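You operate a simulated robot arm through the tools that you are given. There is no shell and no other tool. Be economical: measure what you need, move in short steps, check, and stop when the job is done.

You are at the controls of a simulated robot arm. One attempt, no reset.

Task
Stand the green whisk and long spoon in the utensil pot; wipe up the crumbs by the bread bin.
Fine: the blue cloth goes back where it lay. What is to be rubbed or washed off counts as gone when no trace of it is left.

Only the result counts: the job must be done as asked and must still hold three seconds after the hand-in. Knocking over, shifting, dropping, spilling or breaking anything else fails it. Flat cloth is picked up by pressing the open fingertips on it (5 to 10 N) and closing them slowly along it; thin cloth reads only 2 to 8 mm in the jaws.

Robot
A 7-joint arm with a two-finger parallel gripper, fixed in place. Base frame: the origin is at the foot of the arm, x ahead of it, y to its left, z up. Units: cm, rad, N and s.
With the tool pointing down near the work surface it reaches from about 32 to 74 cm from the base axis. Its first joint turns from -2.007 to 2.007 rad. Payload 3.91 kg.
The TCP is the grasp point between the finger pads, 3 cm short of the fingertips. In the tool frame z runs along the fingers and y along their closing line. Largest opening 11 cm; finger width 2, thickness 1; the body of the gripper, 4.8 by 11.2 cm, starts 5.5 cm behind the TCP.
Orientation is that of the tool frame in the base frame, as a unit quaternion [w, x, y, z]. With the fingers straight down and closing along the base's y, the tool's x points along the base's -x, its y along +y and its z along -z.

Tools
- The arm moves only by the tool arm_command. Its argument "deltas" is a list of rows, each a list of 7 numbers: the shift along the tool's x, y, z in m, then the turn, a rotation vector about the tool's x, y, z in rad, then the gripper command, from -1 (fully open) to 1 (shut), values between in proportion. In form: [[x, y, z, rx, ry, rz, fingers], ...]. A call has 1 to 20 rows; each row is the pose to reach, as a shift and turn from the pose commanded when the call began, along the tool's axes at that moment. A row lasts 0.2 s, in which the tool goes at most 5 cm and 0.15 rad; a call with a longer step from one row to the next is refused whole, and so is a gripper value outside its range. Where a pose cannot be reached the arm comes as near as it can. A force on the tool above 40 N (or 10 N above the force at the start of the call, whichever is more), or a blocked arm, ends the call early, and 0.2 s more pass. The fingers move at their own pace (about 10.8 cm/s each) and stop on an object; they squeeze with about 21 N. The grip force told is the motor's: it shows also when the fingers shut on nothing. Time passes only in rows, and 0.2 s behind the last, so rows that repeat a pose let the fingers close. It gives the time, the measured TCP pose, the force on the tool (base axes), the opening and the grip force at its end, in the units of the frame above (readings bear some noise), with the torque about the TCP (base axes, N m) and any sound that the robot's microphone picked up.
- Cameras (640 x 400 px; columns grow to the right, rows downward): "scene" is fixed at [4.91, 49.9, 165.84]; the picture's right is [-0.57, -0.82, 0.00], its down [-0.58, 0.40, -0.70] and it looks along [0.58, -0.40, -0.71] (base axes); focal length 337 px, centre (320, 200). "wrist" rides on the gripper at [7.2, 1.7, -10.3] in the tool frame; the picture's right is [-0.23, 0.97, 0.00], its down [-0.76, -0.18, -0.62] and it looks along [-0.61, -0.14, 0.78] (tool axes); focal length 222 px, centre (320, 200). There is no depth. A picture from a camera that has moved, and an enlarged one, comes with that camera's place and axes in the base frame and with its lens.
- grab_frame(camera): a new picture of that camera. No time passes.
- move_column(by): slides the trunk up (or, below 0, down) by that many cm; the arm rides with it, the base frame stays. It gives what a move gives, with no picture.
- inspect(camera, box): a new picture of the part [left, top, right, bottom] of that camera's present view, enlarged. No time passes.
- close_job(): hands the job in; it is judged then, once.

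Work in short steps. Places have to be worked out from the pictures, the camera data and where the tool is seen: move nearer, look again, correct. Check each grasp and each placing, and mend what went wrong. You have 120 turns and 68 pictures in all, those below and enlarged ones among them. Open the gripper and draw the arm clear of the work before you hand the job in, unless the task says otherwise; then end with one line.

The tools are called after "Emit:" as a command line: name --pt "numbers of a row" for each row, then --argument value for the rest, lists and objects as JSON in quotes. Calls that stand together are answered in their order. arm_command: Moves the arm, as the interface text tells. Its arguments: {"type":"object","properties":{"deltas":{"type":"array","items":{"type":"array","items":{"type":"number"}}}},"required":["deltas"]} The other tools are called the same way: move_column (by) slides the trunk up or down; grab_frame (camera) takes a picture; inspect (camera, box) takes an enlarged picture of a part of a camera's view; close_job () hands the job in.

At the start:

```text
clock: 0.0
tool_pos: [45.26, 20.72, 125.72]
tool_rot: [0.0, 0.0, 1.0, 0.001]
contact_force: [-0.5, 0.6, -0.3]
wrist_torque: [-0.03, 0.01, 0.0]
width: 11.01
gripper_force: 0.1
trunk travel left (down, up): [-87.5, 11.5]
```

scene: 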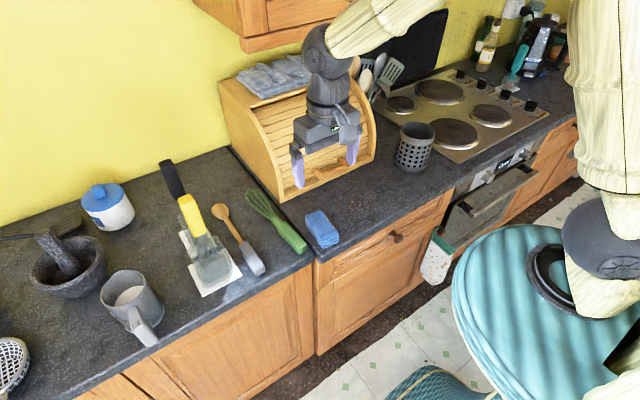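
wrist: 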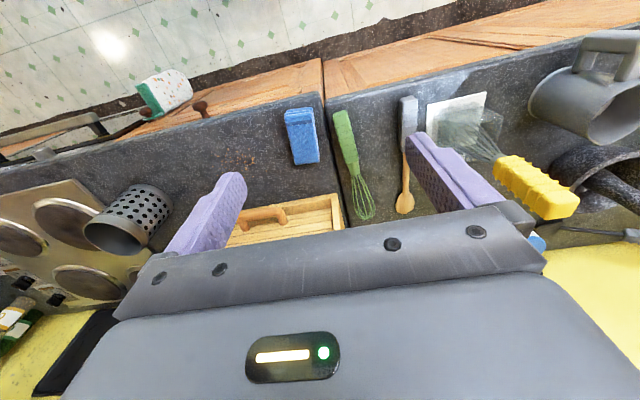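

I'll start with enlarged views of the work area to identify the objects and crumbs.

Emit:
inspect --camera "scene" --box '[140, 130, 360, 310]'

Emit:
inspect --camera "wrist" --box '[180, 70, 520, 260]'

Emit:
inspect --camera "scene" --box '[320, 30, 460, 200]'

```text
2.22 times, centred on (250, 220) of scene
camera zoom: at [4.91, 49.9, 165.84], right [-0.57, -0.82, 0.0], down [-0.58, 0.4, -0.7], along [0.58, -0.4, -0.71], focal length 750 px, centre (476, 156)
```

zoom: 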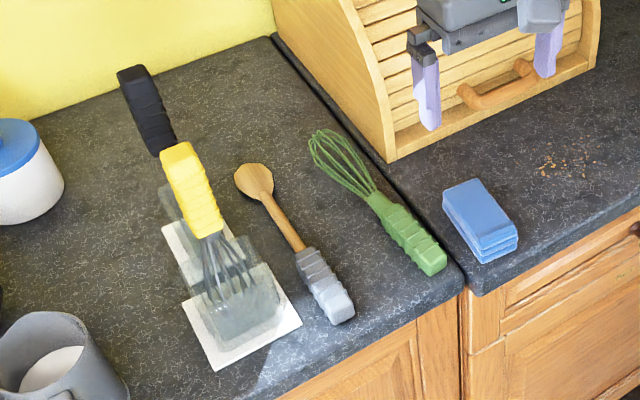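

```text
1.88 times, centred on (350, 165) of wrist
camera zoom: at [37.99, 22.55, 136.04], right [0.23, 0.97, 0.0], down [0.76, -0.18, 0.62], along [0.61, -0.14, -0.78], focal length 418 px, centre (264, 266)
```

zoom: 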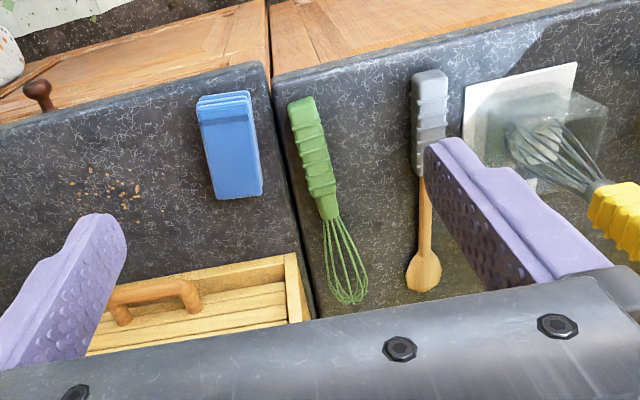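

```text
2.35 times, centred on (390, 115) of scene
camera zoom: at [4.91, 49.9, 165.84], right [-0.57, -0.82, 0.0], down [-0.58, 0.4, -0.7], along [0.58, -0.4, -0.71], focal length 794 px, centre (155, 400)
```

zoom: 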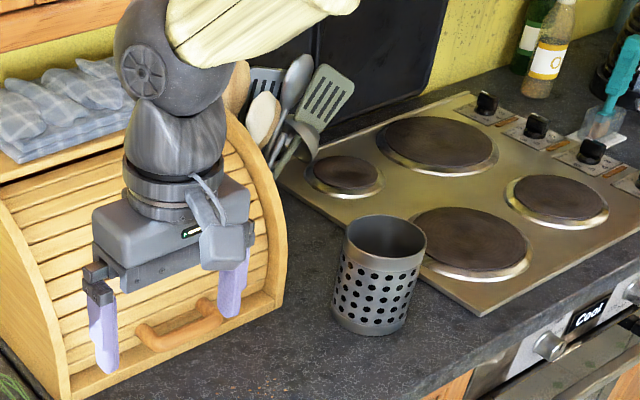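

The targets are the green whisk (x≈53–81, y≈22), the spoon (x≈54–79, y≈35), the folded blue cloth (~55.6, 14.5), the crumbs (~58, -2) and the perforated pot (~62.7, -28.6). I'll lower the trunk for a closer look.

Emit:
move_column --by -15

Emit:
grab_frame --camera "wrist"

```text
clock: 1.8
tool_pos: [45.26, 20.75, 110.71]
tool_rot: [0.0, 0.001, 1.0, 0.0]
contact_force: [0.3, -0.1, -0.4]
wrist_torque: [-0.01, -0.03, 0.0]
width: 10.98
gripper_force: 0.0
trunk travel left (down, up): [-72.5, 26.5]
```

```text
62 pictures are left
camera wrist: at [37.98, 22.54, 121.05], right [0.23, 0.97, 0.0], down [0.76, -0.18, 0.62], along [0.61, -0.14, -0.78], focal length 222 px, centre (320, 200)
```

wrist: 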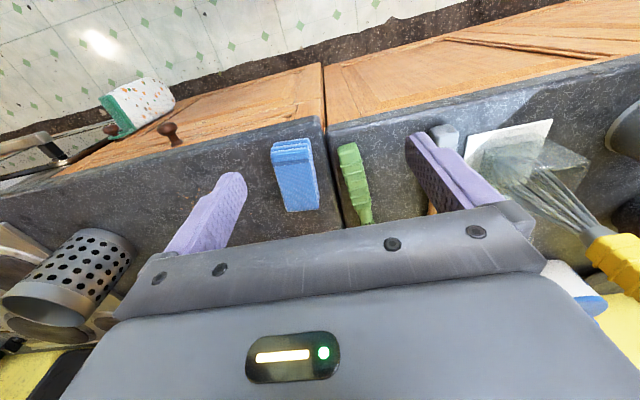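

Different views give a counter height of roughly 88–91 cm. I'll move over the free counter between the cloth and crumbs, gripper shut, to look again and then feel for the height.

Emit:
arm_command --pt "-0.04 -0.03 0 0 0 0 1" --pt "-0.08 -0.06 0 0 0 0 1" --pt "-0.12 -0.1 0 0 0 0 1" --pt "-0.16 -0.14 0 0 0 0 1" --pt "-0.16 -0.14 0.03 0 0 0 1" --pt "-0.16 -0.14 0.06 0 0 0 1" --pt "-0.16 -0.14 0.09 0 0 0 1" --pt "-0.16 -0.14 0.11 0 0 0 1" --pt "-0.16 -0.14 0.11 0 0 0 1"

Emit:
grab_frame --camera "wrist"

Emit:
grab_frame --camera "scene"

```text
refused: row 3 steps farther than a row can; nothing moved
```

```text
61 pictures are left
camera wrist: at [37.98, 22.54, 121.05], right [0.23, 0.97, 0.0], down [0.76, -0.18, 0.62], along [0.61, -0.14, -0.78], focal length 222 px, centre (320, 200)
```

wrist: 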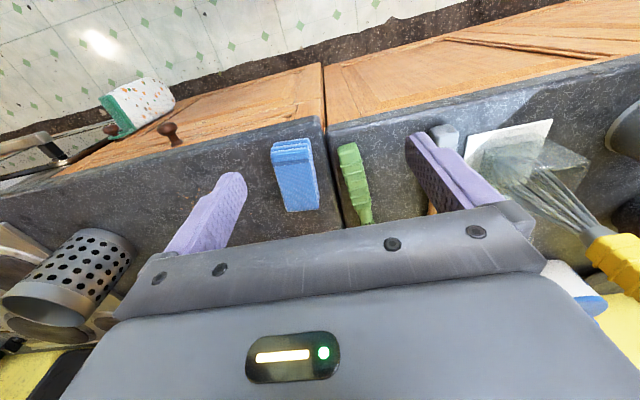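

```text
60 pictures are left
```

scene: 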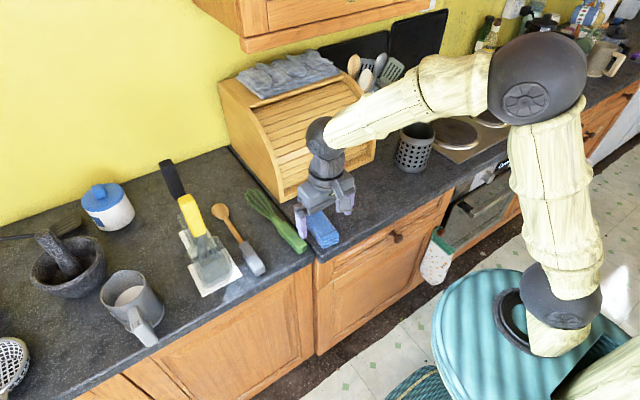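

A step was too long and nothing moved; I'll resend with smaller steps, lifting off none of the objects' paths.

Emit:
arm_command --pt "-0.03 -0.03 0 0 0 0 1" --pt "-0.06 -0.06 0 0 0 0 1" --pt "-0.09 -0.09 0 0 0 0 1" --pt "-0.12 -0.12 0 0 0 0 1" --pt "-0.15 -0.14 0 0 0 0 1" --pt "-0.16 -0.14 0.03 0 0 0 1" --pt "-0.16 -0.14 0.06 0 0 0 1" --pt "-0.16 -0.14 0.09 0 0 0 1" --pt "-0.16 -0.14 0.11 0 0 0 1" --pt "-0.16 -0.14 0.11 0 0 0 1"

Emit:
grab_frame --camera "wrist"

```text
clock: 4.0
tool_pos: [61.31, 6.83, 99.79]
tool_rot: [0.0, 0.001, 1.0, 0.0]
contact_force: [-0.1, 0.3, 0.4]
wrist_torque: [0.0, 0.0, -0.01]
width: 0.02
gripper_force: 21.0
trunk travel left (down, up): [-72.5, 26.5]
```

```text
59 pictures are left
camera wrist: at [54.06, 8.55, 110.16], right [0.23, 0.97, 0.0], down [0.76, -0.18, 0.62], along [0.61, -0.14, -0.78], focal length 222 px, centre (320, 200)
```

wrist: 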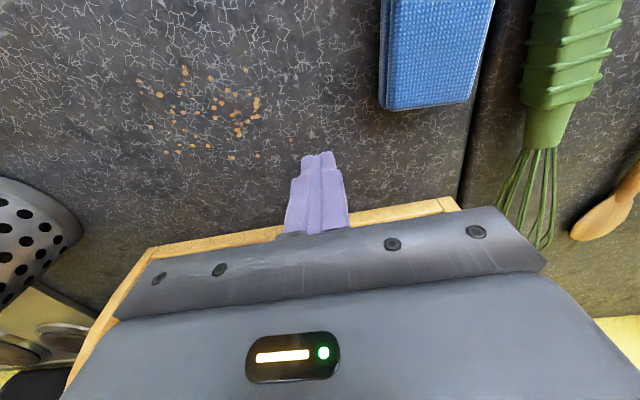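

The fingertips are at z≈96.8 over clear counter. I'll descend in small steps until contact.

Emit:
arm_command --pt "0 0 0.01 0 0 0 1" --pt "0 0 0.02 0 0 0 1" --pt "0 0 0.03 0 0 0 1" --pt "0 0 0.04 0 0 0 1" --pt "0 0 0.043 0 0 0 1" --pt "0 0 0.046 0 0 0 1" --pt "0 0 0.049 0 0 0 1" --pt "0 0 0.052 0 0 0 1" --pt "0 0 0.055 0 0 0 1" --pt "0 0 0.055 0 0 0 1"

```text
clock: 6.2
tool_pos: [61.12, 6.69, 94.2]
tool_rot: [0.0, 0.001, 1.0, 0.0]
contact_force: [-0.5, 0.6, -0.1]
wrist_torque: [0.0, -0.04, -0.02]
width: 0.0
gripper_force: 21.0
trunk travel left (down, up): [-72.5, 26.5]
```

No contact with fingertips at z≈91.2; continuing down slowly.

Emit:
arm_command --pt "0 0 0.002 0 0 0 1" --pt "0 0 0.004 0 0 0 1" --pt "0 0 0.006 0 0 0 1" --pt "0 0 0.008 0 0 0 1" --pt "0 0 0.01 0 0 0 1" --pt "0 0 0.012 0 0 0 1" --pt "0 0 0.014 0 0 0 1" --pt "0 0 0.016 0 0 0 1" --pt "0 0 0.018 0 0 0 1" --pt "0 0 0.02 0 0 0 1" --pt "0 0 0.022 0 0 0 1"

```text
clock: 7.2
tool_pos: [61.22, 6.64, 94.01]
tool_rot: [0.003, 0.001, 1.0, 0.0]
contact_force: [-12.6, -2.0, 19.2]
wrist_torque: [-0.04, 0.55, -0.01]
width: 0.0
gripper_force: 20.5
trunk travel left (down, up): [-72.5, 26.5]
stopped in row 5: the force on the tool passed its limit at 44 N (the readings are from after the stop); the commanded pose is now the measured one
```

Contact at TCP z≈94.0, so the counter top is at z≈91.0. I'll rise and move back over the whisk with the fingers open to look at it closely.

Emit:
arm_command --pt "0 0 -0.04 0 0 0 1" --pt "0 0 -0.08 0 0 0 1" --pt "0 0 -0.12 0 0 0 1" --pt "0.02 0.03 -0.15 0 0 0 0.5" --pt "0.04 0.06 -0.16 0 0 0 0" --pt "0.06 0.09 -0.16 0 0 0 -0.5" --pt "0.08 0.12 -0.16 0 0 0 -0.5" --pt "0.1 0.15 -0.16 0 0 0 -0.5" --pt "0.1 0.16 -0.16 0 0 0 -0.5"

Emit:
grab_frame --camera "wrist"

```text
clock: 9.2
tool_pos: [51.54, 22.53, 109.63]
tool_rot: [0.003, 0.001, 1.0, -0.001]
contact_force: [1.2, -0.2, 0.0]
wrist_torque: [0.0, 0.0, 0.01]
width: 8.24
gripper_force: 0.1
trunk travel left (down, up): [-72.5, 26.5]
```

```text
58 pictures are left
camera wrist: at [44.18, 24.31, 119.96], right [0.23, 0.97, 0.0], down [0.76, -0.18, 0.63], along [0.61, -0.14, -0.78], focal length 222 px, centre (320, 200)
```

wrist: 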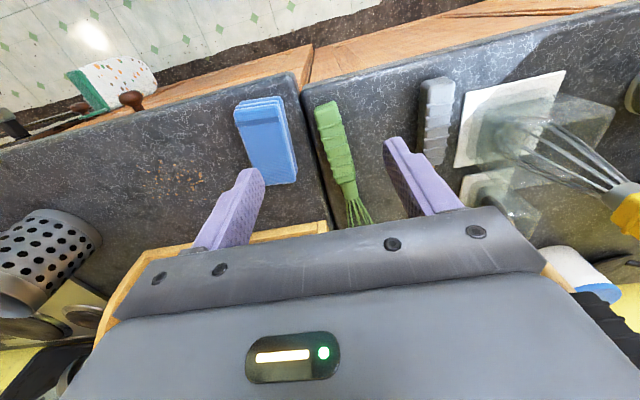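

Whisk handle runs from about (52, 23) to (66, 24), slightly yawed. I'll move above its head end at x≈63.5 and check.

Emit:
arm_command --pt "-0.03 0.004 0 0 0 -0.03 -0.3" --pt "-0.06 0.008 0.02 0 0 -0.06 -0.3" --pt "-0.09 0.012 0.05 0 0 -0.07 -0.3" --pt "-0.12 0.014 0.08 0 0 -0.07 -0.3" --pt "-0.12 0.014 0.11 0 0 -0.07 -0.3" --pt "-0.12 0.014 0.11 0 0 -0.07 -0.3"

Emit:
grab_frame --camera "wrist"

Emit:
inspect --camera "scene" --box '[200, 150, 360, 280]'

```text
clock: 10.6
tool_pos: [63.78, 24.38, 99.0]
tool_rot: [0.002, -0.035, 0.999, 0.0]
contact_force: [-1.0, 0.7, 0.1]
wrist_torque: [-0.04, -0.06, 0.0]
width: 7.15
gripper_force: 0.0
trunk travel left (down, up): [-72.5, 26.5]
```

```text
57 pictures are left
camera wrist: at [56.26, 25.67, 109.26], right [0.16, 0.99, 0.0], down [0.77, -0.13, 0.63], along [0.62, -0.1, -0.78], focal length 222 px, centre (320, 200)
```

wrist: 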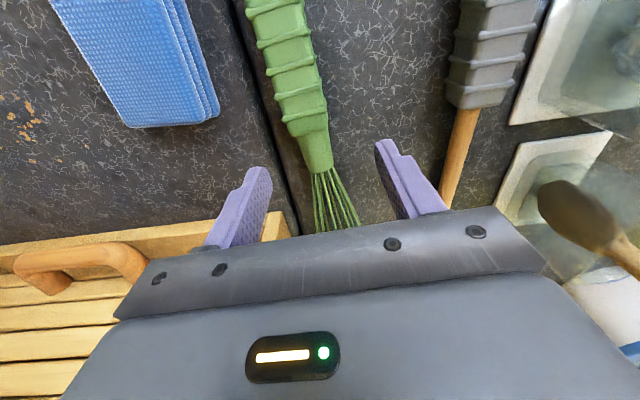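

```text
3.08 times, centred on (280, 215) of scene
camera zoom: at [4.91, 49.9, 165.84], right [-0.57, -0.82, 0.0], down [-0.58, 0.4, -0.7], along [0.58, -0.4, -0.71], focal length 1038 px, centre (443, 154)
```

zoom: 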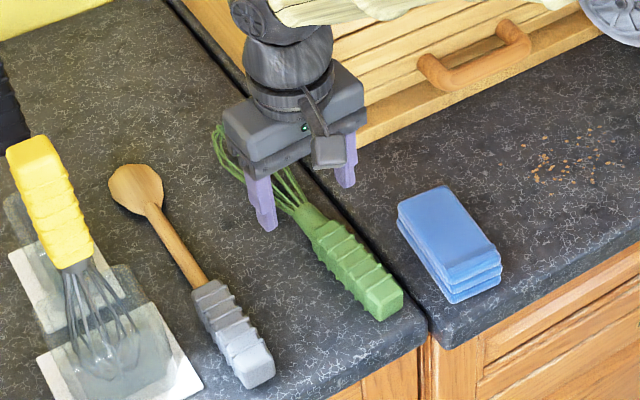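

The whisk's thick handle ends near (63, 23.4), yawed about 8°. I'll shift there, yaw slightly more, and descend around it to just above the counter.

Emit:
arm_command --pt "0.007 -0.009 0 0 0 -0.05 -0.3" --pt "0.007 -0.009 0.02 0 0 -0.05 -0.3" --pt "0.007 -0.009 0.035 0 0 -0.05 -0.3" --pt "0.007 -0.009 0.046 0 0 -0.05 -0.3" --pt "0.007 -0.009 0.046 0 0 -0.05 -0.3"

Emit:
grab_frame --camera "wrist"

```text
clock: 11.8
tool_pos: [62.88, 23.09, 94.11]
tool_rot: [0.003, -0.059, 0.998, 0.0]
contact_force: [-0.2, -0.4, 0.6]
wrist_torque: [0.01, 0.02, 0.02]
width: 7.14
gripper_force: 0.0
trunk travel left (down, up): [-72.5, 26.5]
```

```text
55 pictures are left
camera wrist: at [55.37, 24.0, 104.43], right [0.11, 0.99, 0.0], down [0.77, -0.09, 0.63], along [0.62, -0.07, -0.78], focal length 222 px, centre (320, 200)
```

wrist: 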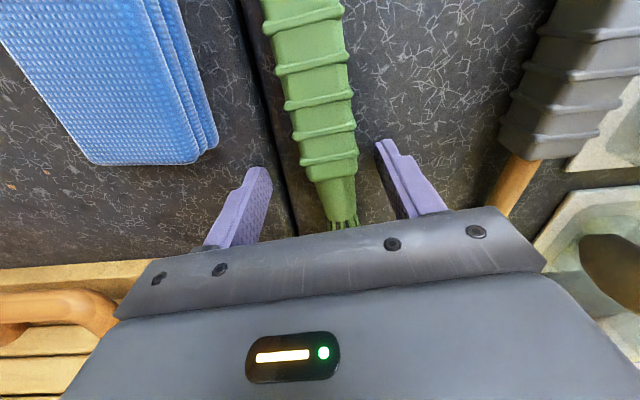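

The handle's end collar lies centred between the fingertips. Closing.

Emit:
arm_command --pt "0 0 0 0 0 0 0.2" --pt "0 0 0 0 0 0 0.5" --pt "0 0 0 0 0 0 0.8" --pt "0 0 0 0 0 0 1" --pt "0 0 0 0 0 0 1"

Emit:
arm_command --pt "0 0 -0.02 0 0 0 1" --pt "0 0 -0.04 0 0 0 1" --pt "0 0 -0.06 0 0 0 1" --pt "0 0 -0.08 0 0 0 1"

Emit:
grab_frame --camera "wrist"

```text
clock: 13.0
tool_pos: [62.89, 22.97, 94.06]
tool_rot: [0.004, -0.059, 0.998, 0.0]
contact_force: [-0.6, -0.3, -0.5]
wrist_torque: [-0.01, 0.01, -0.03]
width: 2.86
gripper_force: 21.2
trunk travel left (down, up): [-72.5, 26.5]
```

```text
clock: 14.0
tool_pos: [62.64, 23.11, 102.2]
tool_rot: [0.002, -0.059, 0.998, 0.001]
contact_force: [0.6, -0.1, -1.2]
wrist_torque: [0.01, 0.06, -0.01]
width: 2.87
gripper_force: 21.0
trunk travel left (down, up): [-72.5, 26.5]
```

```text
54 pictures are left
camera wrist: at [55.2, 24.07, 112.48], right [0.11, 0.99, 0.0], down [0.77, -0.09, 0.63], along [0.62, -0.07, -0.78], focal length 222 px, centre (320, 200)
```

wrist: 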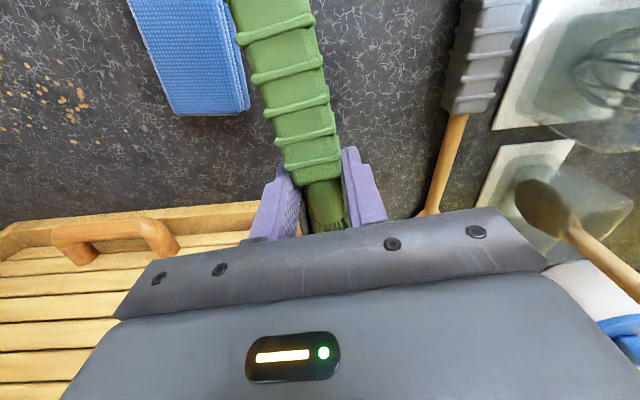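

The whisk is held (2.9 cm) and lifted. I'll draw back and up clear of the bin, then swing toward the pot side while yawing toward the radial direction.

Emit:
arm_command --pt "0.03 -0.005 -0.03 0 0 0 1" --pt "0.065 -0.01 -0.055 0 0 0 1" --pt "0.1 -0.015 -0.08 0 0 0 1" --pt "0.135 -0.02 -0.1 0 0 0 1" --pt "0.172 -0.03 -0.12 0 0 0.0 1" --pt "0.172 -0.07 -0.13 0 0 0.08 1" --pt "0.172 -0.11 -0.13 0 0 0.15 1" --pt "0.17 -0.15 -0.13 0 0 0.22 1" --pt "0.168 -0.19 -0.13 0 0 0.3 1" --pt "0.166 -0.23 -0.13 0 0 0.38 1" --pt "0.163 -0.27 -0.13 0 0 0.46 1" --pt "0.16 -0.305 -0.13 0 0 0.53 1" --pt "0.16 -0.333 -0.13 0 0 0.55 1" --pt "0.16 -0.333 -0.13 0 0 0.55 1"

Emit:
grab_frame --camera "wrist"

Emit:
grab_frame --camera "scene"

```text
clock: 17.0
tool_pos: [50.63, -11.98, 114.94]
tool_rot: [0.001, 0.214, 0.977, 0.001]
contact_force: [0.2, -0.2, -0.8]
wrist_torque: [0.01, 0.05, 0.01]
width: 2.87
gripper_force: 20.9
trunk travel left (down, up): [-72.5, 26.5]
```

```text
53 pictures are left
camera wrist: at [44.69, -7.26, 125.25], right [0.61, 0.79, 0.0], down [0.61, -0.48, 0.63], along [0.5, -0.38, -0.78], focal length 222 px, centre (320, 200)
```

wrist: 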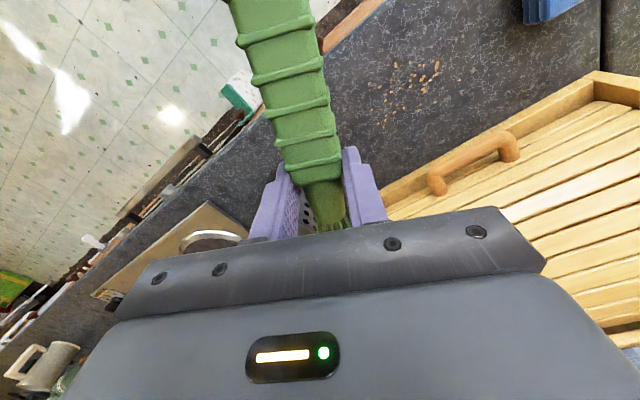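

```text
52 pictures are left
```

scene: 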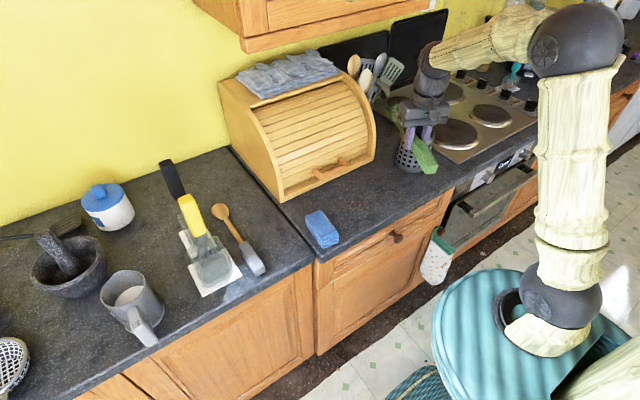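

Now pitching the tool about its y by −1.22 rad while rising a little, to bring the handle end down and head up.

Emit:
arm_command --pt "0 0 -0.01 0 -0.14 0 1" --pt "0 0 -0.02 0 -0.28 0 1" --pt "0 0 -0.03 0 -0.42 0 1" --pt "0 0 -0.04 0 -0.56 0 1" --pt "0 0 -0.05 0 -0.7 0 1" --pt "0 0 -0.06 0 -0.84 0 1" --pt "0 0 -0.06 0 -0.98 0 1" --pt "0 0 -0.06 0 -1.1 0 1" --pt "0 0 -0.06 0 -1.22 0 1" --pt "0 0 -0.06 0 -1.22 0 1"

Emit:
grab_frame --camera "wrist"

Emit:
inspect --camera "scene" --box '[340, 30, 500, 200]'

```text
clock: 19.2
tool_pos: [50.65, -11.89, 121.07]
tool_rot: [0.562, 0.175, 0.799, -0.121]
contact_force: [-0.3, 0.1, -1.1]
wrist_torque: [-0.03, 0.03, -0.01]
width: 2.87
gripper_force: 20.5
out of reach, approached as far as the arm can: row 7
trunk travel left (down, up): [-72.5, 26.5]
```

```text
51 pictures are left
camera wrist: at [40.27, -5.16, 117.75], right [0.48, 0.85, 0.22], down [-0.37, -0.03, 0.93], along [0.8, -0.52, 0.31], focal length 222 px, centre (320, 200)
```

wrist: 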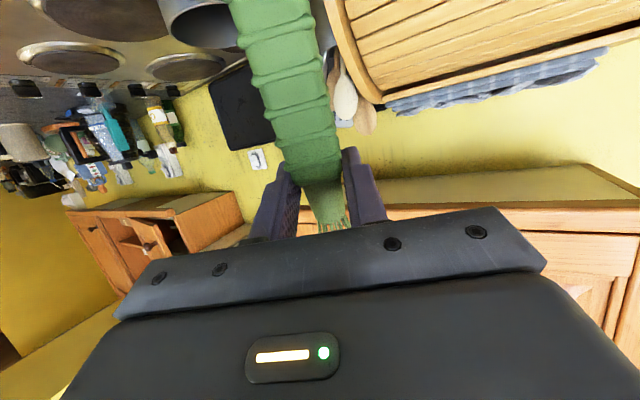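

```text
2.35 times, centred on (420, 115) of scene
camera zoom: at [4.91, 49.9, 165.84], right [-0.57, -0.82, 0.0], down [-0.58, 0.4, -0.7], along [0.58, -0.4, -0.71], focal length 794 px, centre (85, 400)
```

zoom: 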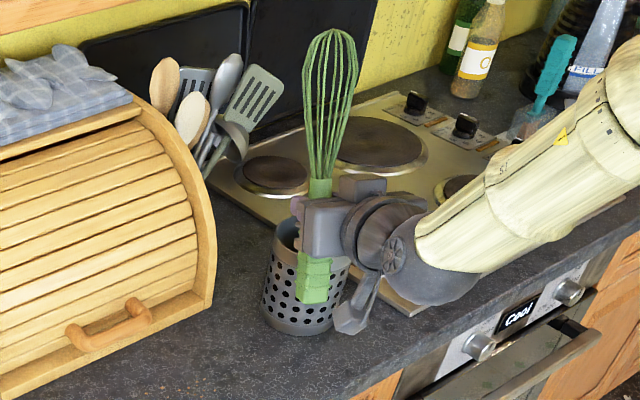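

The whisk now stands nearly vertical, head up, handle down. Pot axis estimated at (63, −28.8), rim z≈103.6; I'll move over it at this height and look.

Emit:
arm_command --pt "-0.01 -0.017 0.028 0 0 0 1" --pt "-0.02 -0.034 0.057 0 0 0 1" --pt "-0.031 -0.051 0.086 0 0 0 1" --pt "-0.041 -0.068 0.114 0 0 0 1" --pt "-0.051 -0.085 0.143 0 0 0 1" --pt "-0.062 -0.102 0.171 0 0 0 1" --pt "-0.062 -0.102 0.171 0 0 0 1"

Emit:
grab_frame --camera "wrist"

Emit:
inspect --camera "scene" --box '[340, 30, 500, 200]'

```text
clock: 21.0
tool_pos: [65.66, -22.06, 119.43]
tool_rot: [0.555, 0.121, 0.816, -0.108]
contact_force: [0.8, -0.5, -0.9]
wrist_torque: [0.03, 0.01, 0.01]
width: 2.85
gripper_force: 21.2
out of reach, approached as far as the arm can: row 2, 3, 4, 5, 6
trunk travel left (down, up): [-72.5, 26.5]
stopped in row 7: the arm was blocked; the commanded pose is now the measured one
```

```text
49 pictures are left
camera wrist: at [54.5, -16.69, 116.32], right [0.39, 0.9, 0.17], down [-0.33, -0.03, 0.94], along [0.86, -0.43, 0.29], focal length 222 px, centre (320, 200)
```

wrist: 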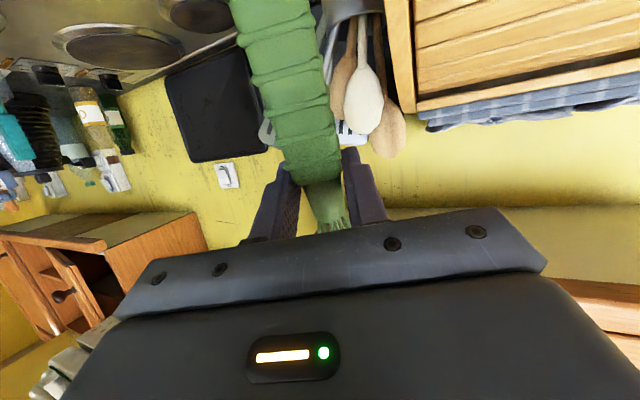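

```text
2.35 times, centred on (420, 115) of scene
camera zoom: at [4.91, 49.9, 165.84], right [-0.57, -0.82, 0.0], down [-0.58, 0.4, -0.7], along [0.58, -0.4, -0.71], focal length 794 px, centre (85, 400)
```

zoom: 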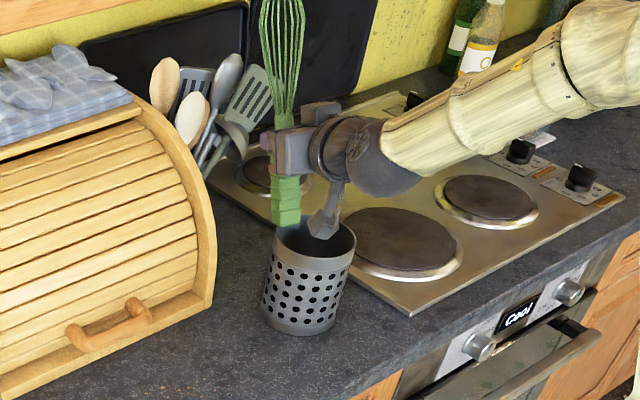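

The arm stopped at a reach limit with the tool at (65.7, −22.1), short of the pot in −y. I'll back off, then lower the trunk so the forearm lies flatter, and try again.

Emit:
arm_command --pt "0 0 -0.03 0 0 0 1" --pt "0 0 -0.06 0 0 0 1" --pt "0 0 -0.09 0 0 0 1" --pt "0 0 -0.12 0 0 0 1" --pt "0 0 -0.15 0 0 0 1" --pt "-0.03 0 -0.15 0 0 0 1"

Emit:
move_column --by -15

```text
clock: 22.4
tool_pos: [53.89, -17.79, 127.63]
tool_rot: [0.554, 0.122, 0.816, -0.11]
contact_force: [0.1, 0.7, -1.0]
wrist_torque: [0.0, 0.03, 0.01]
width: 2.86
gripper_force: 21.1
trunk travel left (down, up): [-72.5, 26.5]
```

```text
clock: 24.2
tool_pos: [53.76, -17.81, 112.6]
tool_rot: [0.554, 0.122, 0.816, -0.11]
contact_force: [-0.7, 0.1, -0.8]
wrist_torque: [0.04, 0.03, -0.01]
width: 2.85
gripper_force: 21.3
trunk travel left (down, up): [-57.5, 41.5]
```

Raising by the arm and then moving toward the pot axis at the new trunk height.

Emit:
arm_command --pt "-0.025 -0.001 -0.01 0 0 0 1" --pt "-0.05 -0.002 -0.02 0 0 0 1" --pt "-0.074 -0.004 -0.029 0 0 0 1" --pt "-0.085 -0.022 0 0 0 0 1" --pt "-0.095 -0.04 0.03 0 0 0 1" --pt "-0.106 -0.06 0.058 0 0 0 1" --pt "-0.116 -0.078 0.086 0 0 0 1" --pt "-0.116 -0.078 0.086 0 0 0 1"

Emit:
inspect --camera "scene" --box '[340, 30, 500, 200]'

```text
clock: 26.0
tool_pos: [63.15, -28.67, 120.42]
tool_rot: [0.556, 0.122, 0.815, -0.109]
contact_force: [-0.8, 0.4, -0.6]
wrist_torque: [0.03, 0.02, -0.04]
width: 2.86
gripper_force: 20.9
trunk travel left (down, up): [-57.5, 41.5]
```

```text
2.35 times, centred on (420, 115) of scene
camera zoom: at [4.91, 49.9, 165.84], right [-0.57, -0.82, 0.0], down [-0.58, 0.4, -0.7], along [0.58, -0.4, -0.71], focal length 794 px, centre (85, 400)
```

zoom: 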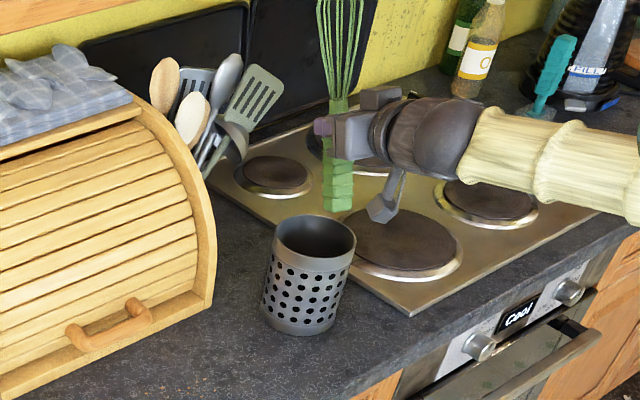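

The tool reached (63.15, −28.7), and the handle end projects where predicted (≈60.8, −28.8). I'll descend partway into the pot with a slight forward shift, then check.

Emit:
arm_command --pt "0.02 0.001 0.01 0 0 0 1" --pt "0.04 0.002 0.02 0 0 0 1" --pt "0.06 0.003 0.029 0 0 0 1" --pt "0.08 0.004 0.037 0 0 0 1" --pt "0.095 0.005 0.043 0 0 0 1" --pt "0.095 0.005 0.043 0 0 0 1"

Emit:
inspect --camera "scene" --box '[340, 30, 500, 200]'

Emit:
grab_frame --camera "wrist"

```text
clock: 27.4
tool_pos: [63.74, -28.7, 110.21]
tool_rot: [0.555, 0.122, 0.816, -0.11]
contact_force: [-0.3, 0.8, -0.9]
wrist_torque: [0.0, 0.01, -0.01]
width: 2.87
gripper_force: 20.7
trunk travel left (down, up): [-57.5, 41.5]
```

```text
2.35 times, centred on (420, 115) of scene
camera zoom: at [4.91, 49.9, 165.84], right [-0.57, -0.82, 0.0], down [-0.58, 0.4, -0.7], along [0.58, -0.4, -0.71], focal length 794 px, centre (85, 400)
```

zoom: 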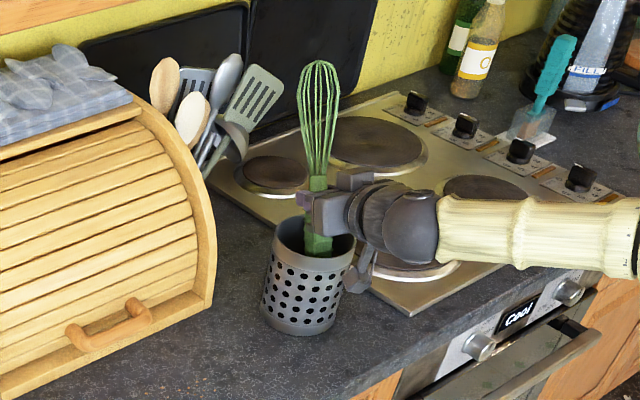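

```text
45 pictures are left
camera wrist: at [52.52, -23.34, 106.98], right [0.39, 0.9, 0.17], down [-0.33, -0.03, 0.94], along [0.86, -0.43, 0.29], focal length 222 px, centre (320, 200)
```

wrist: 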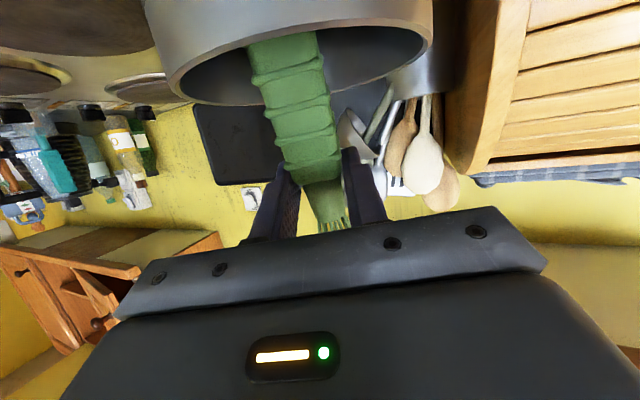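

Handle is well inside the rim. Lowering another 5 cm.

Emit:
arm_command --pt "0.012 0.0005 0.005 0 0 0 1" --pt "0.024 0.001 0.009 0 0 0 1" --pt "0.036 0.0015 0.014 0 0 0 1" --pt "0.047 0.002 0.018 0 0 0 1" --pt "0.047 0.002 0.018 0 0 0 1"

Emit:
grab_frame --camera "wrist"

```text
clock: 28.6
tool_pos: [63.68, -29.03, 105.05]
tool_rot: [0.554, 0.121, 0.817, -0.109]
contact_force: [-0.3, 0.1, -1.8]
wrist_torque: [0.0, 0.01, -0.02]
width: 2.88
gripper_force: 20.9
trunk travel left (down, up): [-57.5, 41.5]
```

```text
44 pictures are left
camera wrist: at [52.49, -23.54, 101.97], right [0.39, 0.9, 0.17], down [-0.33, -0.03, 0.94], along [0.86, -0.43, 0.29], focal length 222 px, centre (320, 200)
```

wrist: 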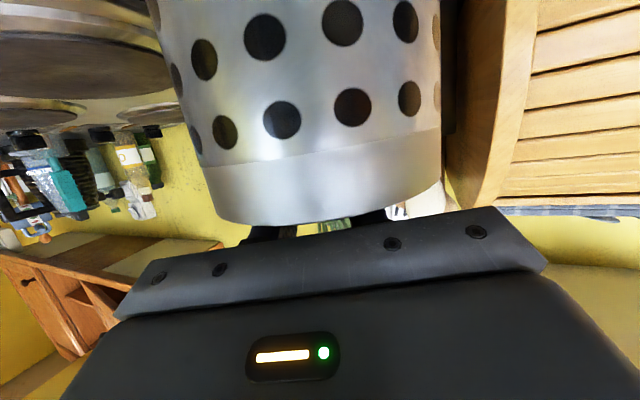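

No contact; the handle end is about 2–3 cm above the pot floor. Opening the fingers modestly to let it settle.

Emit:
arm_command --pt "0.004 0 0 0 0 0 0.4" --pt "0.004 0 0 0 0 0 0.3" --pt "0.004 0 0 0 0 0 0.1" --pt "0.004 0 0 0 0 0 0.1" --pt "0.004 0 0 0 0 0 0.1"

Emit:
inspect --camera "scene" --box '[340, 30, 500, 200]'

```text
clock: 29.8
tool_pos: [63.25, -29.1, 104.64]
tool_rot: [0.554, 0.121, 0.817, -0.108]
contact_force: [-1.0, 0.7, -1.2]
wrist_torque: [0.0, 0.01, 0.03]
width: 4.9
gripper_force: 0.1
trunk travel left (down, up): [-57.5, 41.5]
```

```text
2.35 times, centred on (420, 115) of scene
camera zoom: at [4.91, 49.9, 165.84], right [-0.57, -0.82, 0.0], down [-0.58, 0.4, -0.7], along [0.58, -0.4, -0.71], focal length 794 px, centre (85, 400)
```

zoom: 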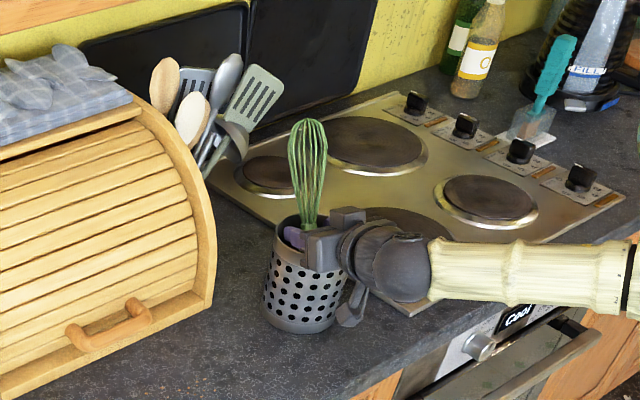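

Whisk is standing in the pot. Raising slightly and withdrawing straight back along the fingers.

Emit:
arm_command --pt "-0.01 0 0 0 0 0 0.1" --pt "-0.015 0 -0.01 0 0 0 0.0" --pt "-0.015 0 -0.04 0 0 0 0.0" --pt "-0.015 0 -0.08 0 0 0 0.0" --pt "-0.015 0 -0.12 0 0 0 0.0" --pt "-0.015 0 -0.16 0 0 0 0" --pt "-0.015 0 -0.16 0 0 0 0"

Emit:
inspect --camera "scene" --box '[340, 30, 500, 200]'

```text
clock: 31.4
tool_pos: [49.86, -23.7, 112.3]
tool_rot: [0.554, 0.121, 0.816, -0.109]
contact_force: [0.0, 0.2, 0.6]
wrist_torque: [-0.01, 0.0, -0.02]
width: 5.51
gripper_force: 0.1
trunk travel left (down, up): [-57.5, 41.5]
```

```text
2.35 times, centred on (420, 115) of scene
camera zoom: at [4.91, 49.9, 165.84], right [-0.57, -0.82, 0.0], down [-0.58, 0.4, -0.7], along [0.58, -0.4, -0.71], focal length 794 px, centre (85, 400)
```

zoom: 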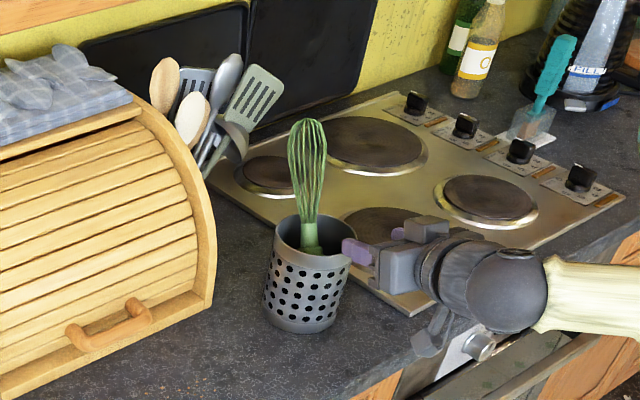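

Whisk stands upright in the pot, which has not moved. Now rising and pitching the tool back to straight down.

Emit:
arm_command --pt "-0.02 -0.003 -0.015 0 0.0 0 0" --pt "-0.04 -0.007 -0.03 0 0.1 0 0" --pt "-0.06 -0.01 -0.045 0 0.24 0 0" --pt "-0.082 -0.014 -0.062 0 0.38 0 0" --pt "-0.082 -0.014 -0.062 0 0.52 0 0" --pt "-0.082 -0.014 -0.062 0 0.66 0 0" --pt "-0.082 -0.014 -0.062 0 0.8 0 0" --pt "-0.082 -0.014 -0.062 0 0.94 0 0" --pt "-0.082 -0.014 -0.062 0 1.08 0 0" --pt "-0.082 -0.014 -0.062 0 1.2 0 0" --pt "-0.082 -0.014 -0.062 0 1.2 0 0"

```text
clock: 33.8
tool_pos: [46.88, -24.11, 121.88]
tool_rot: [-0.003, 0.162, 0.987, -0.021]
contact_force: [0.3, 0.7, 0.0]
wrist_torque: [0.0, -0.01, 0.01]
width: 5.48
gripper_force: 0.0
trunk travel left (down, up): [-57.5, 41.5]
```

Tool is down again with yaw −19°. Swinging back over to the spoon, unyawing and removing the slight tilt.

Emit:
arm_command --pt "0.01 0.04 0 0 0 -0.02 0" --pt "0.02 0.08 0 0 0 -0.04 0" --pt "0.03 0.12 0 0 0 -0.06 0" --pt "0.04 0.16 0 0 0 -0.08 0" --pt "0.05 0.2 0 0 0 -0.11 0" --pt "0.06 0.24 0 0 0 -0.14 0" --pt "0.07 0.28 0 -0.01 0 -0.17 0" --pt "0.08 0.32 0 -0.01 0 -0.2 0" --pt "0.09 0.36 0 -0.02 0 -0.23 0" --pt "0.1 0.4 0.01 -0.02 0.005 -0.26 0" --pt "0.11 0.44 0.02 -0.03 0.01 -0.29 0" --pt "0.12 0.48 0.03 -0.04 0.01 -0.32 0" --pt "0.13 0.52 0.05 -0.04 0.01 -0.326 0" --pt "0.138 0.55 0.07 -0.04 0.01 -0.326 0" --pt "0.138 0.56 0.09 -0.04 0.01 -0.326 0" --pt "0.138 0.56 0.09 -0.04 0.01 -0.326 0"

Emit:
grab_frame --camera "wrist"

```text
clock: 37.2
tool_pos: [51.41, 33.01, 110.57]
tool_rot: [-0.009, 0.0, 1.0, 0.0]
contact_force: [-0.7, -0.4, 0.7]
wrist_torque: [0.0, 0.01, 0.02]
width: 5.51
gripper_force: 0.0
trunk travel left (down, up): [-57.5, 41.5]
```

```text
41 pictures are left
camera wrist: at [44.29, 34.78, 120.98], right [0.23, 0.97, 0.0], down [0.77, -0.18, 0.61], along [0.59, -0.14, -0.79], focal length 222 px, centre (320, 200)
```

wrist: 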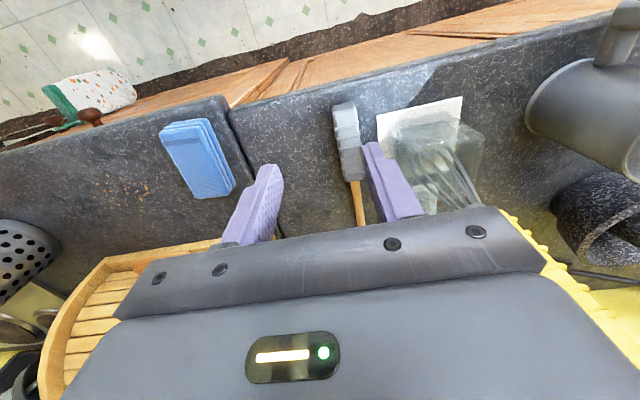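

Spoon runs from about (52.2, 36.0) to its handle junction (63.4, 35.6); the glass dish's plate starts at y≈40. Moving above the grip point (62.5, 35.7) with the opening narrowed.

Emit:
arm_command --pt "-0.03 0.01 0 0 0 0 0.1" --pt "-0.06 0.02 0.01 0 0.0 0 0.1" --pt "-0.09 0.027 0.04 0 0 0 0.1" --pt "-0.111 0.027 0.07 0 0 0 0.1" --pt "-0.111 0.027 0.1 0 0 0 0.1" --pt "-0.111 0.027 0.11 0 0 0 0.1" --pt "-0.111 0.027 0.11 0 0 0 0.1"

Emit:
grab_frame --camera "wrist"

```text
clock: 38.8
tool_pos: [62.43, 35.77, 99.55]
tool_rot: [-0.007, 0.0, 1.0, 0.0]
contact_force: [0.4, -0.6, -0.5]
wrist_torque: [0.02, -0.04, -0.02]
width: 4.93
gripper_force: 0.0
out of reach, approached as far as the arm can: row 3, 4
trunk travel left (down, up): [-57.5, 41.5]
```

```text
40 pictures are left
camera wrist: at [55.32, 37.5, 109.98], right [0.23, 0.97, 0.0], down [0.77, -0.18, 0.61], along [0.59, -0.14, -0.79], focal length 222 px, centre (320, 200)
```

wrist: 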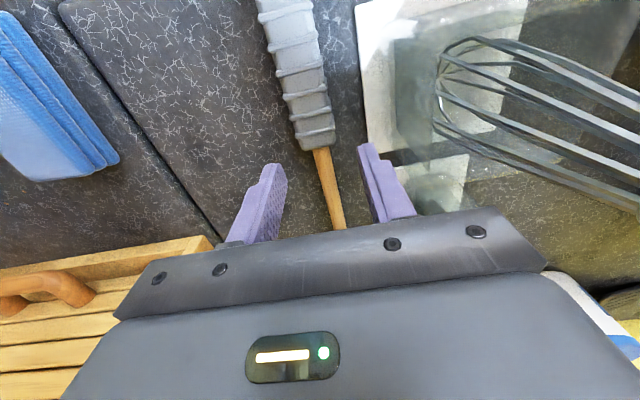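

Handle axis at y≈35.2, junction x≈62.5. Shifting to (61.5, 35.2), descending and closing.

Emit:
arm_command --pt "0.009 -0.0055 0 0 0 0 0.1" --pt "0.009 -0.0055 0.02 0 0 0 0.1" --pt "0.009 -0.0055 0.04 0 0 0 0.1" --pt "0.009 -0.0055 0.053 0 0 0 0.1" --pt "0.009 -0.0055 0.053 0 0 0 0.1"

Emit:
grab_frame --camera "wrist"

```text
clock: 40.0
tool_pos: [61.41, 35.2, 94.03]
tool_rot: [-0.009, -0.001, 1.0, 0.0]
contact_force: [-0.2, 1.2, -0.6]
wrist_torque: [-0.01, 0.0, 0.01]
width: 4.95
gripper_force: 0.1
trunk travel left (down, up): [-57.5, 41.5]
```

```text
39 pictures are left
camera wrist: at [54.41, 37.05, 104.55], right [0.23, 0.97, 0.0], down [0.77, -0.18, 0.61], along [0.59, -0.14, -0.79], focal length 222 px, centre (320, 200)
```

wrist: 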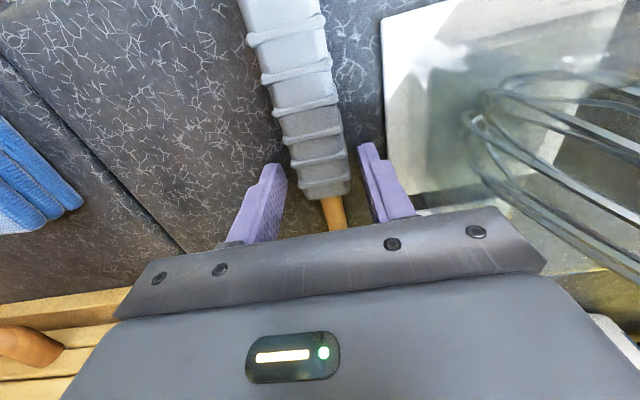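

The handle is between the fingers with some left beyond; I'll nudge 0.6 cm forward, close and lift.

Emit:
arm_command --pt "-0.006 0 0 0 0 0 0.1" --pt "-0.006 0 0 0 0 0 0.4" --pt "-0.006 0 0 0 0 0 0.7" --pt "-0.006 0 0 0 0 0 1" --pt "-0.006 0 0 0 0 0 1"

Emit:
arm_command --pt "0 0 -0.02 0 0 0 1" --pt "0 0 -0.04 0 0 0 1" --pt "0 0 -0.06 0 0 0 1" --pt "0 0 -0.08 0 0 0 1"

Emit:
grab_frame --camera "wrist"

```text
clock: 41.2
tool_pos: [62.05, 35.18, 94.04]
tool_rot: [-0.009, 0.0, 1.0, 0.0]
contact_force: [-0.7, -0.6, 0.6]
wrist_torque: [-0.03, 0.03, -0.01]
width: 2.88
gripper_force: 20.9
trunk travel left (down, up): [-57.5, 41.5]
```

```text
clock: 42.2
tool_pos: [62.01, 34.97, 101.87]
tool_rot: [-0.01, -0.001, 1.0, 0.0]
contact_force: [-0.4, -0.1, -0.3]
wrist_torque: [0.01, 0.02, -0.06]
width: 2.86
gripper_force: 20.6
out of reach, approached as far as the arm can: row 4
trunk travel left (down, up): [-57.5, 41.5]
```

```text
38 pictures are left
camera wrist: at [54.95, 36.7, 112.51], right [0.23, 0.97, 0.0], down [0.77, -0.18, 0.61], along [0.59, -0.14, -0.79], focal length 222 px, centre (320, 200)
```

wrist: 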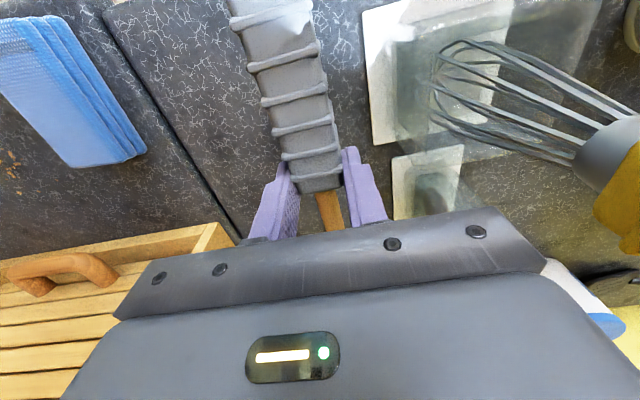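

Spoon held (2.9 cm). Backing out and up, then swinging over to the pot side with the yaw used before.

Emit:
arm_command --pt "0.035 0 -0.02 0 0 0 1" --pt "0.07 0 -0.04 0 0 0 1" --pt "0.105 0 -0.065 0 0 0 1" --pt "0.14 0 -0.09 0 0 0 1" --pt "0.16 -0.03 -0.11 0 0 0.0 1" --pt "0.16 -0.075 -0.12 0 0 0.02 1" --pt "0.16 -0.12 -0.12 0 0 0.04 1" --pt "0.158 -0.165 -0.12 0 0 0.07 1" --pt "0.154 -0.21 -0.12 0 0 0.1 1" --pt "0.15 -0.255 -0.12 0 0 0.13 1" --pt "0.145 -0.3 -0.12 0 0 0.16 1" --pt "0.14 -0.345 -0.12 0 0 0.2 1" --pt "0.13 -0.39 -0.12 0 0 0.24 1" --pt "0.12 -0.43 -0.12 0 0 0.28 1" --pt "0.12 -0.47 -0.12 0 0 0.31 1" --pt "0.12 -0.47 -0.12 0 0 0.31 1"

```text
clock: 45.6
tool_pos: [50.36, -11.93, 114.25]
tool_rot: [-0.008, 0.154, 0.988, 0.0]
contact_force: [0.8, -0.2, 0.1]
wrist_torque: [0.01, 0.05, -0.03]
width: 2.85
gripper_force: 20.9
trunk travel left (down, up): [-57.5, 41.5]
```

Pitching the tool by −1.24 rad while rising to z≈122.

Emit:
arm_command --pt "0 0 -0.01 0 -0.14 0 1" --pt "0 0 -0.02 0 -0.28 0 1" --pt "0 0 -0.03 0 -0.42 0 1" --pt "0 0 -0.04 0 -0.56 0 1" --pt "0 0 -0.05 0 -0.7 0 1" --pt "0 0 -0.06 0 -0.84 0 1" --pt "0 0 -0.07 0 -0.98 0 1" --pt "0 0 -0.075 0 -1.12 0 1" --pt "0 0 -0.075 0 -1.24 0 1" --pt "0 0 -0.075 0 -1.24 0 1"

Emit:
inspect --camera "scene" --box '[340, 30, 500, 200]'

```text
clock: 47.8
tool_pos: [50.22, -11.92, 121.72]
tool_rot: [0.567, 0.125, 0.809, -0.091]
contact_force: [0.2, 0.9, -0.8]
wrist_torque: [0.0, 0.02, -0.04]
width: 2.85
gripper_force: 20.9
trunk travel left (down, up): [-57.5, 41.5]
```

```text
2.35 times, centred on (420, 115) of scene
camera zoom: at [4.91, 49.9, 165.84], right [-0.57, -0.82, 0.0], down [-0.58, 0.4, -0.7], along [0.58, -0.4, -0.71], focal length 794 px, centre (85, 400)
```

zoom: 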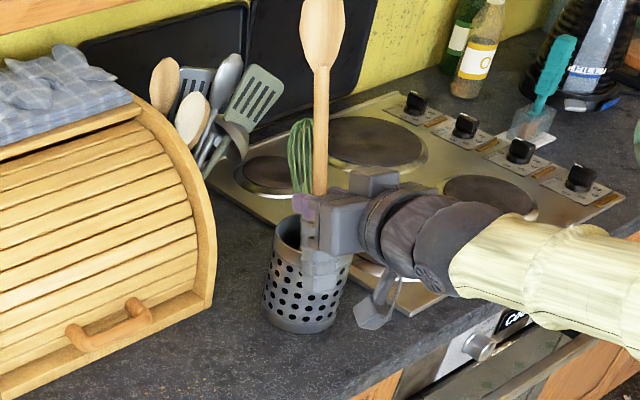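

Spoon is upright, bowl up. Let me use the wrist view to see where the whisk leans inside the pot.

Emit:
grab_frame --camera "wrist"

```text
36 pictures are left
camera wrist: at [39.2, -6.53, 118.41], right [0.37, 0.91, 0.21], down [-0.36, -0.06, 0.93], along [0.85, -0.42, 0.31], focal length 222 px, centre (320, 200)
```

wrist: 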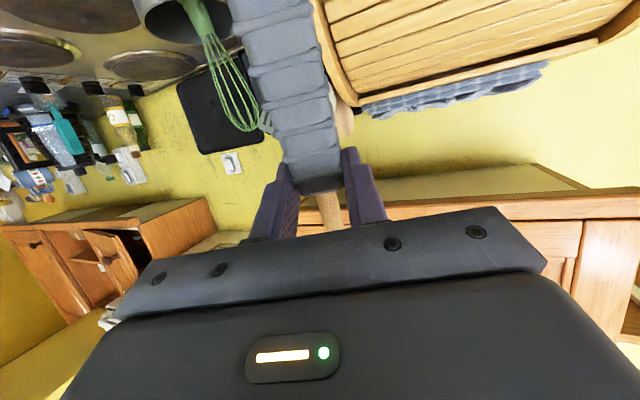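

Triangulating, the whisk leans toward the far (+x, −y) rim. I'll insert the spoon beside it, offset ~2.6 cm toward +y, so first move above (64.0, −26.3).

Emit:
arm_command --pt "-0.012 -0.019 0.033 0 0 0 1" --pt "-0.024 -0.038 0.066 0 0 0 1" --pt "-0.036 -0.057 0.099 0 0 0 1" --pt "-0.047 -0.076 0.132 0 0 0 1" --pt "-0.059 -0.095 0.165 0 0 0 1" --pt "-0.059 -0.095 0.165 0 0 0 1"

Emit:
inspect --camera "scene" --box '[340, 30, 500, 200]'

Emit:
grab_frame --camera "wrist"

```text
clock: 49.2
tool_pos: [64.44, -26.51, 121.67]
tool_rot: [0.568, 0.125, 0.808, -0.091]
contact_force: [0.6, -0.7, -0.2]
wrist_torque: [-0.03, 0.01, 0.01]
width: 2.84
gripper_force: 21.0
trunk travel left (down, up): [-57.5, 41.5]
```

```text
2.35 times, centred on (420, 115) of scene
camera zoom: at [4.91, 49.9, 165.84], right [-0.57, -0.82, 0.0], down [-0.58, 0.4, -0.7], along [0.58, -0.4, -0.71], focal length 794 px, centre (85, 400)
```

zoom: 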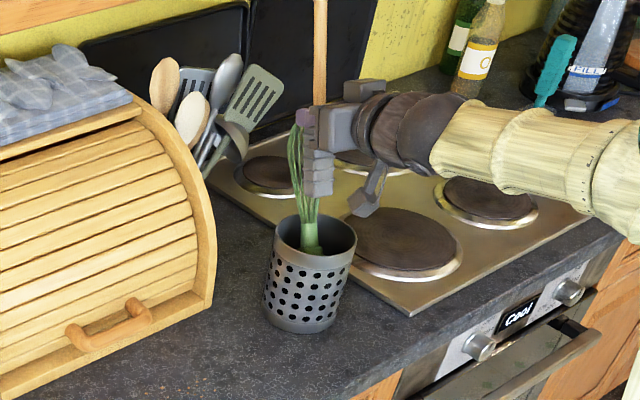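

```text
34 pictures are left
camera wrist: at [53.23, -21.17, 118.29], right [0.37, 0.91, 0.21], down [-0.36, -0.06, 0.93], along [0.85, -0.42, 0.31], focal length 222 px, centre (320, 200)
```

wrist: 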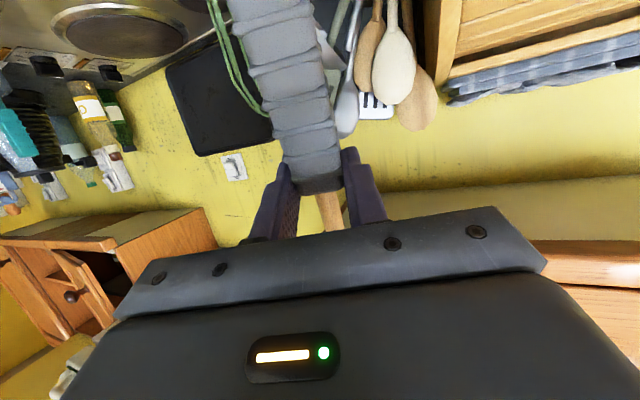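

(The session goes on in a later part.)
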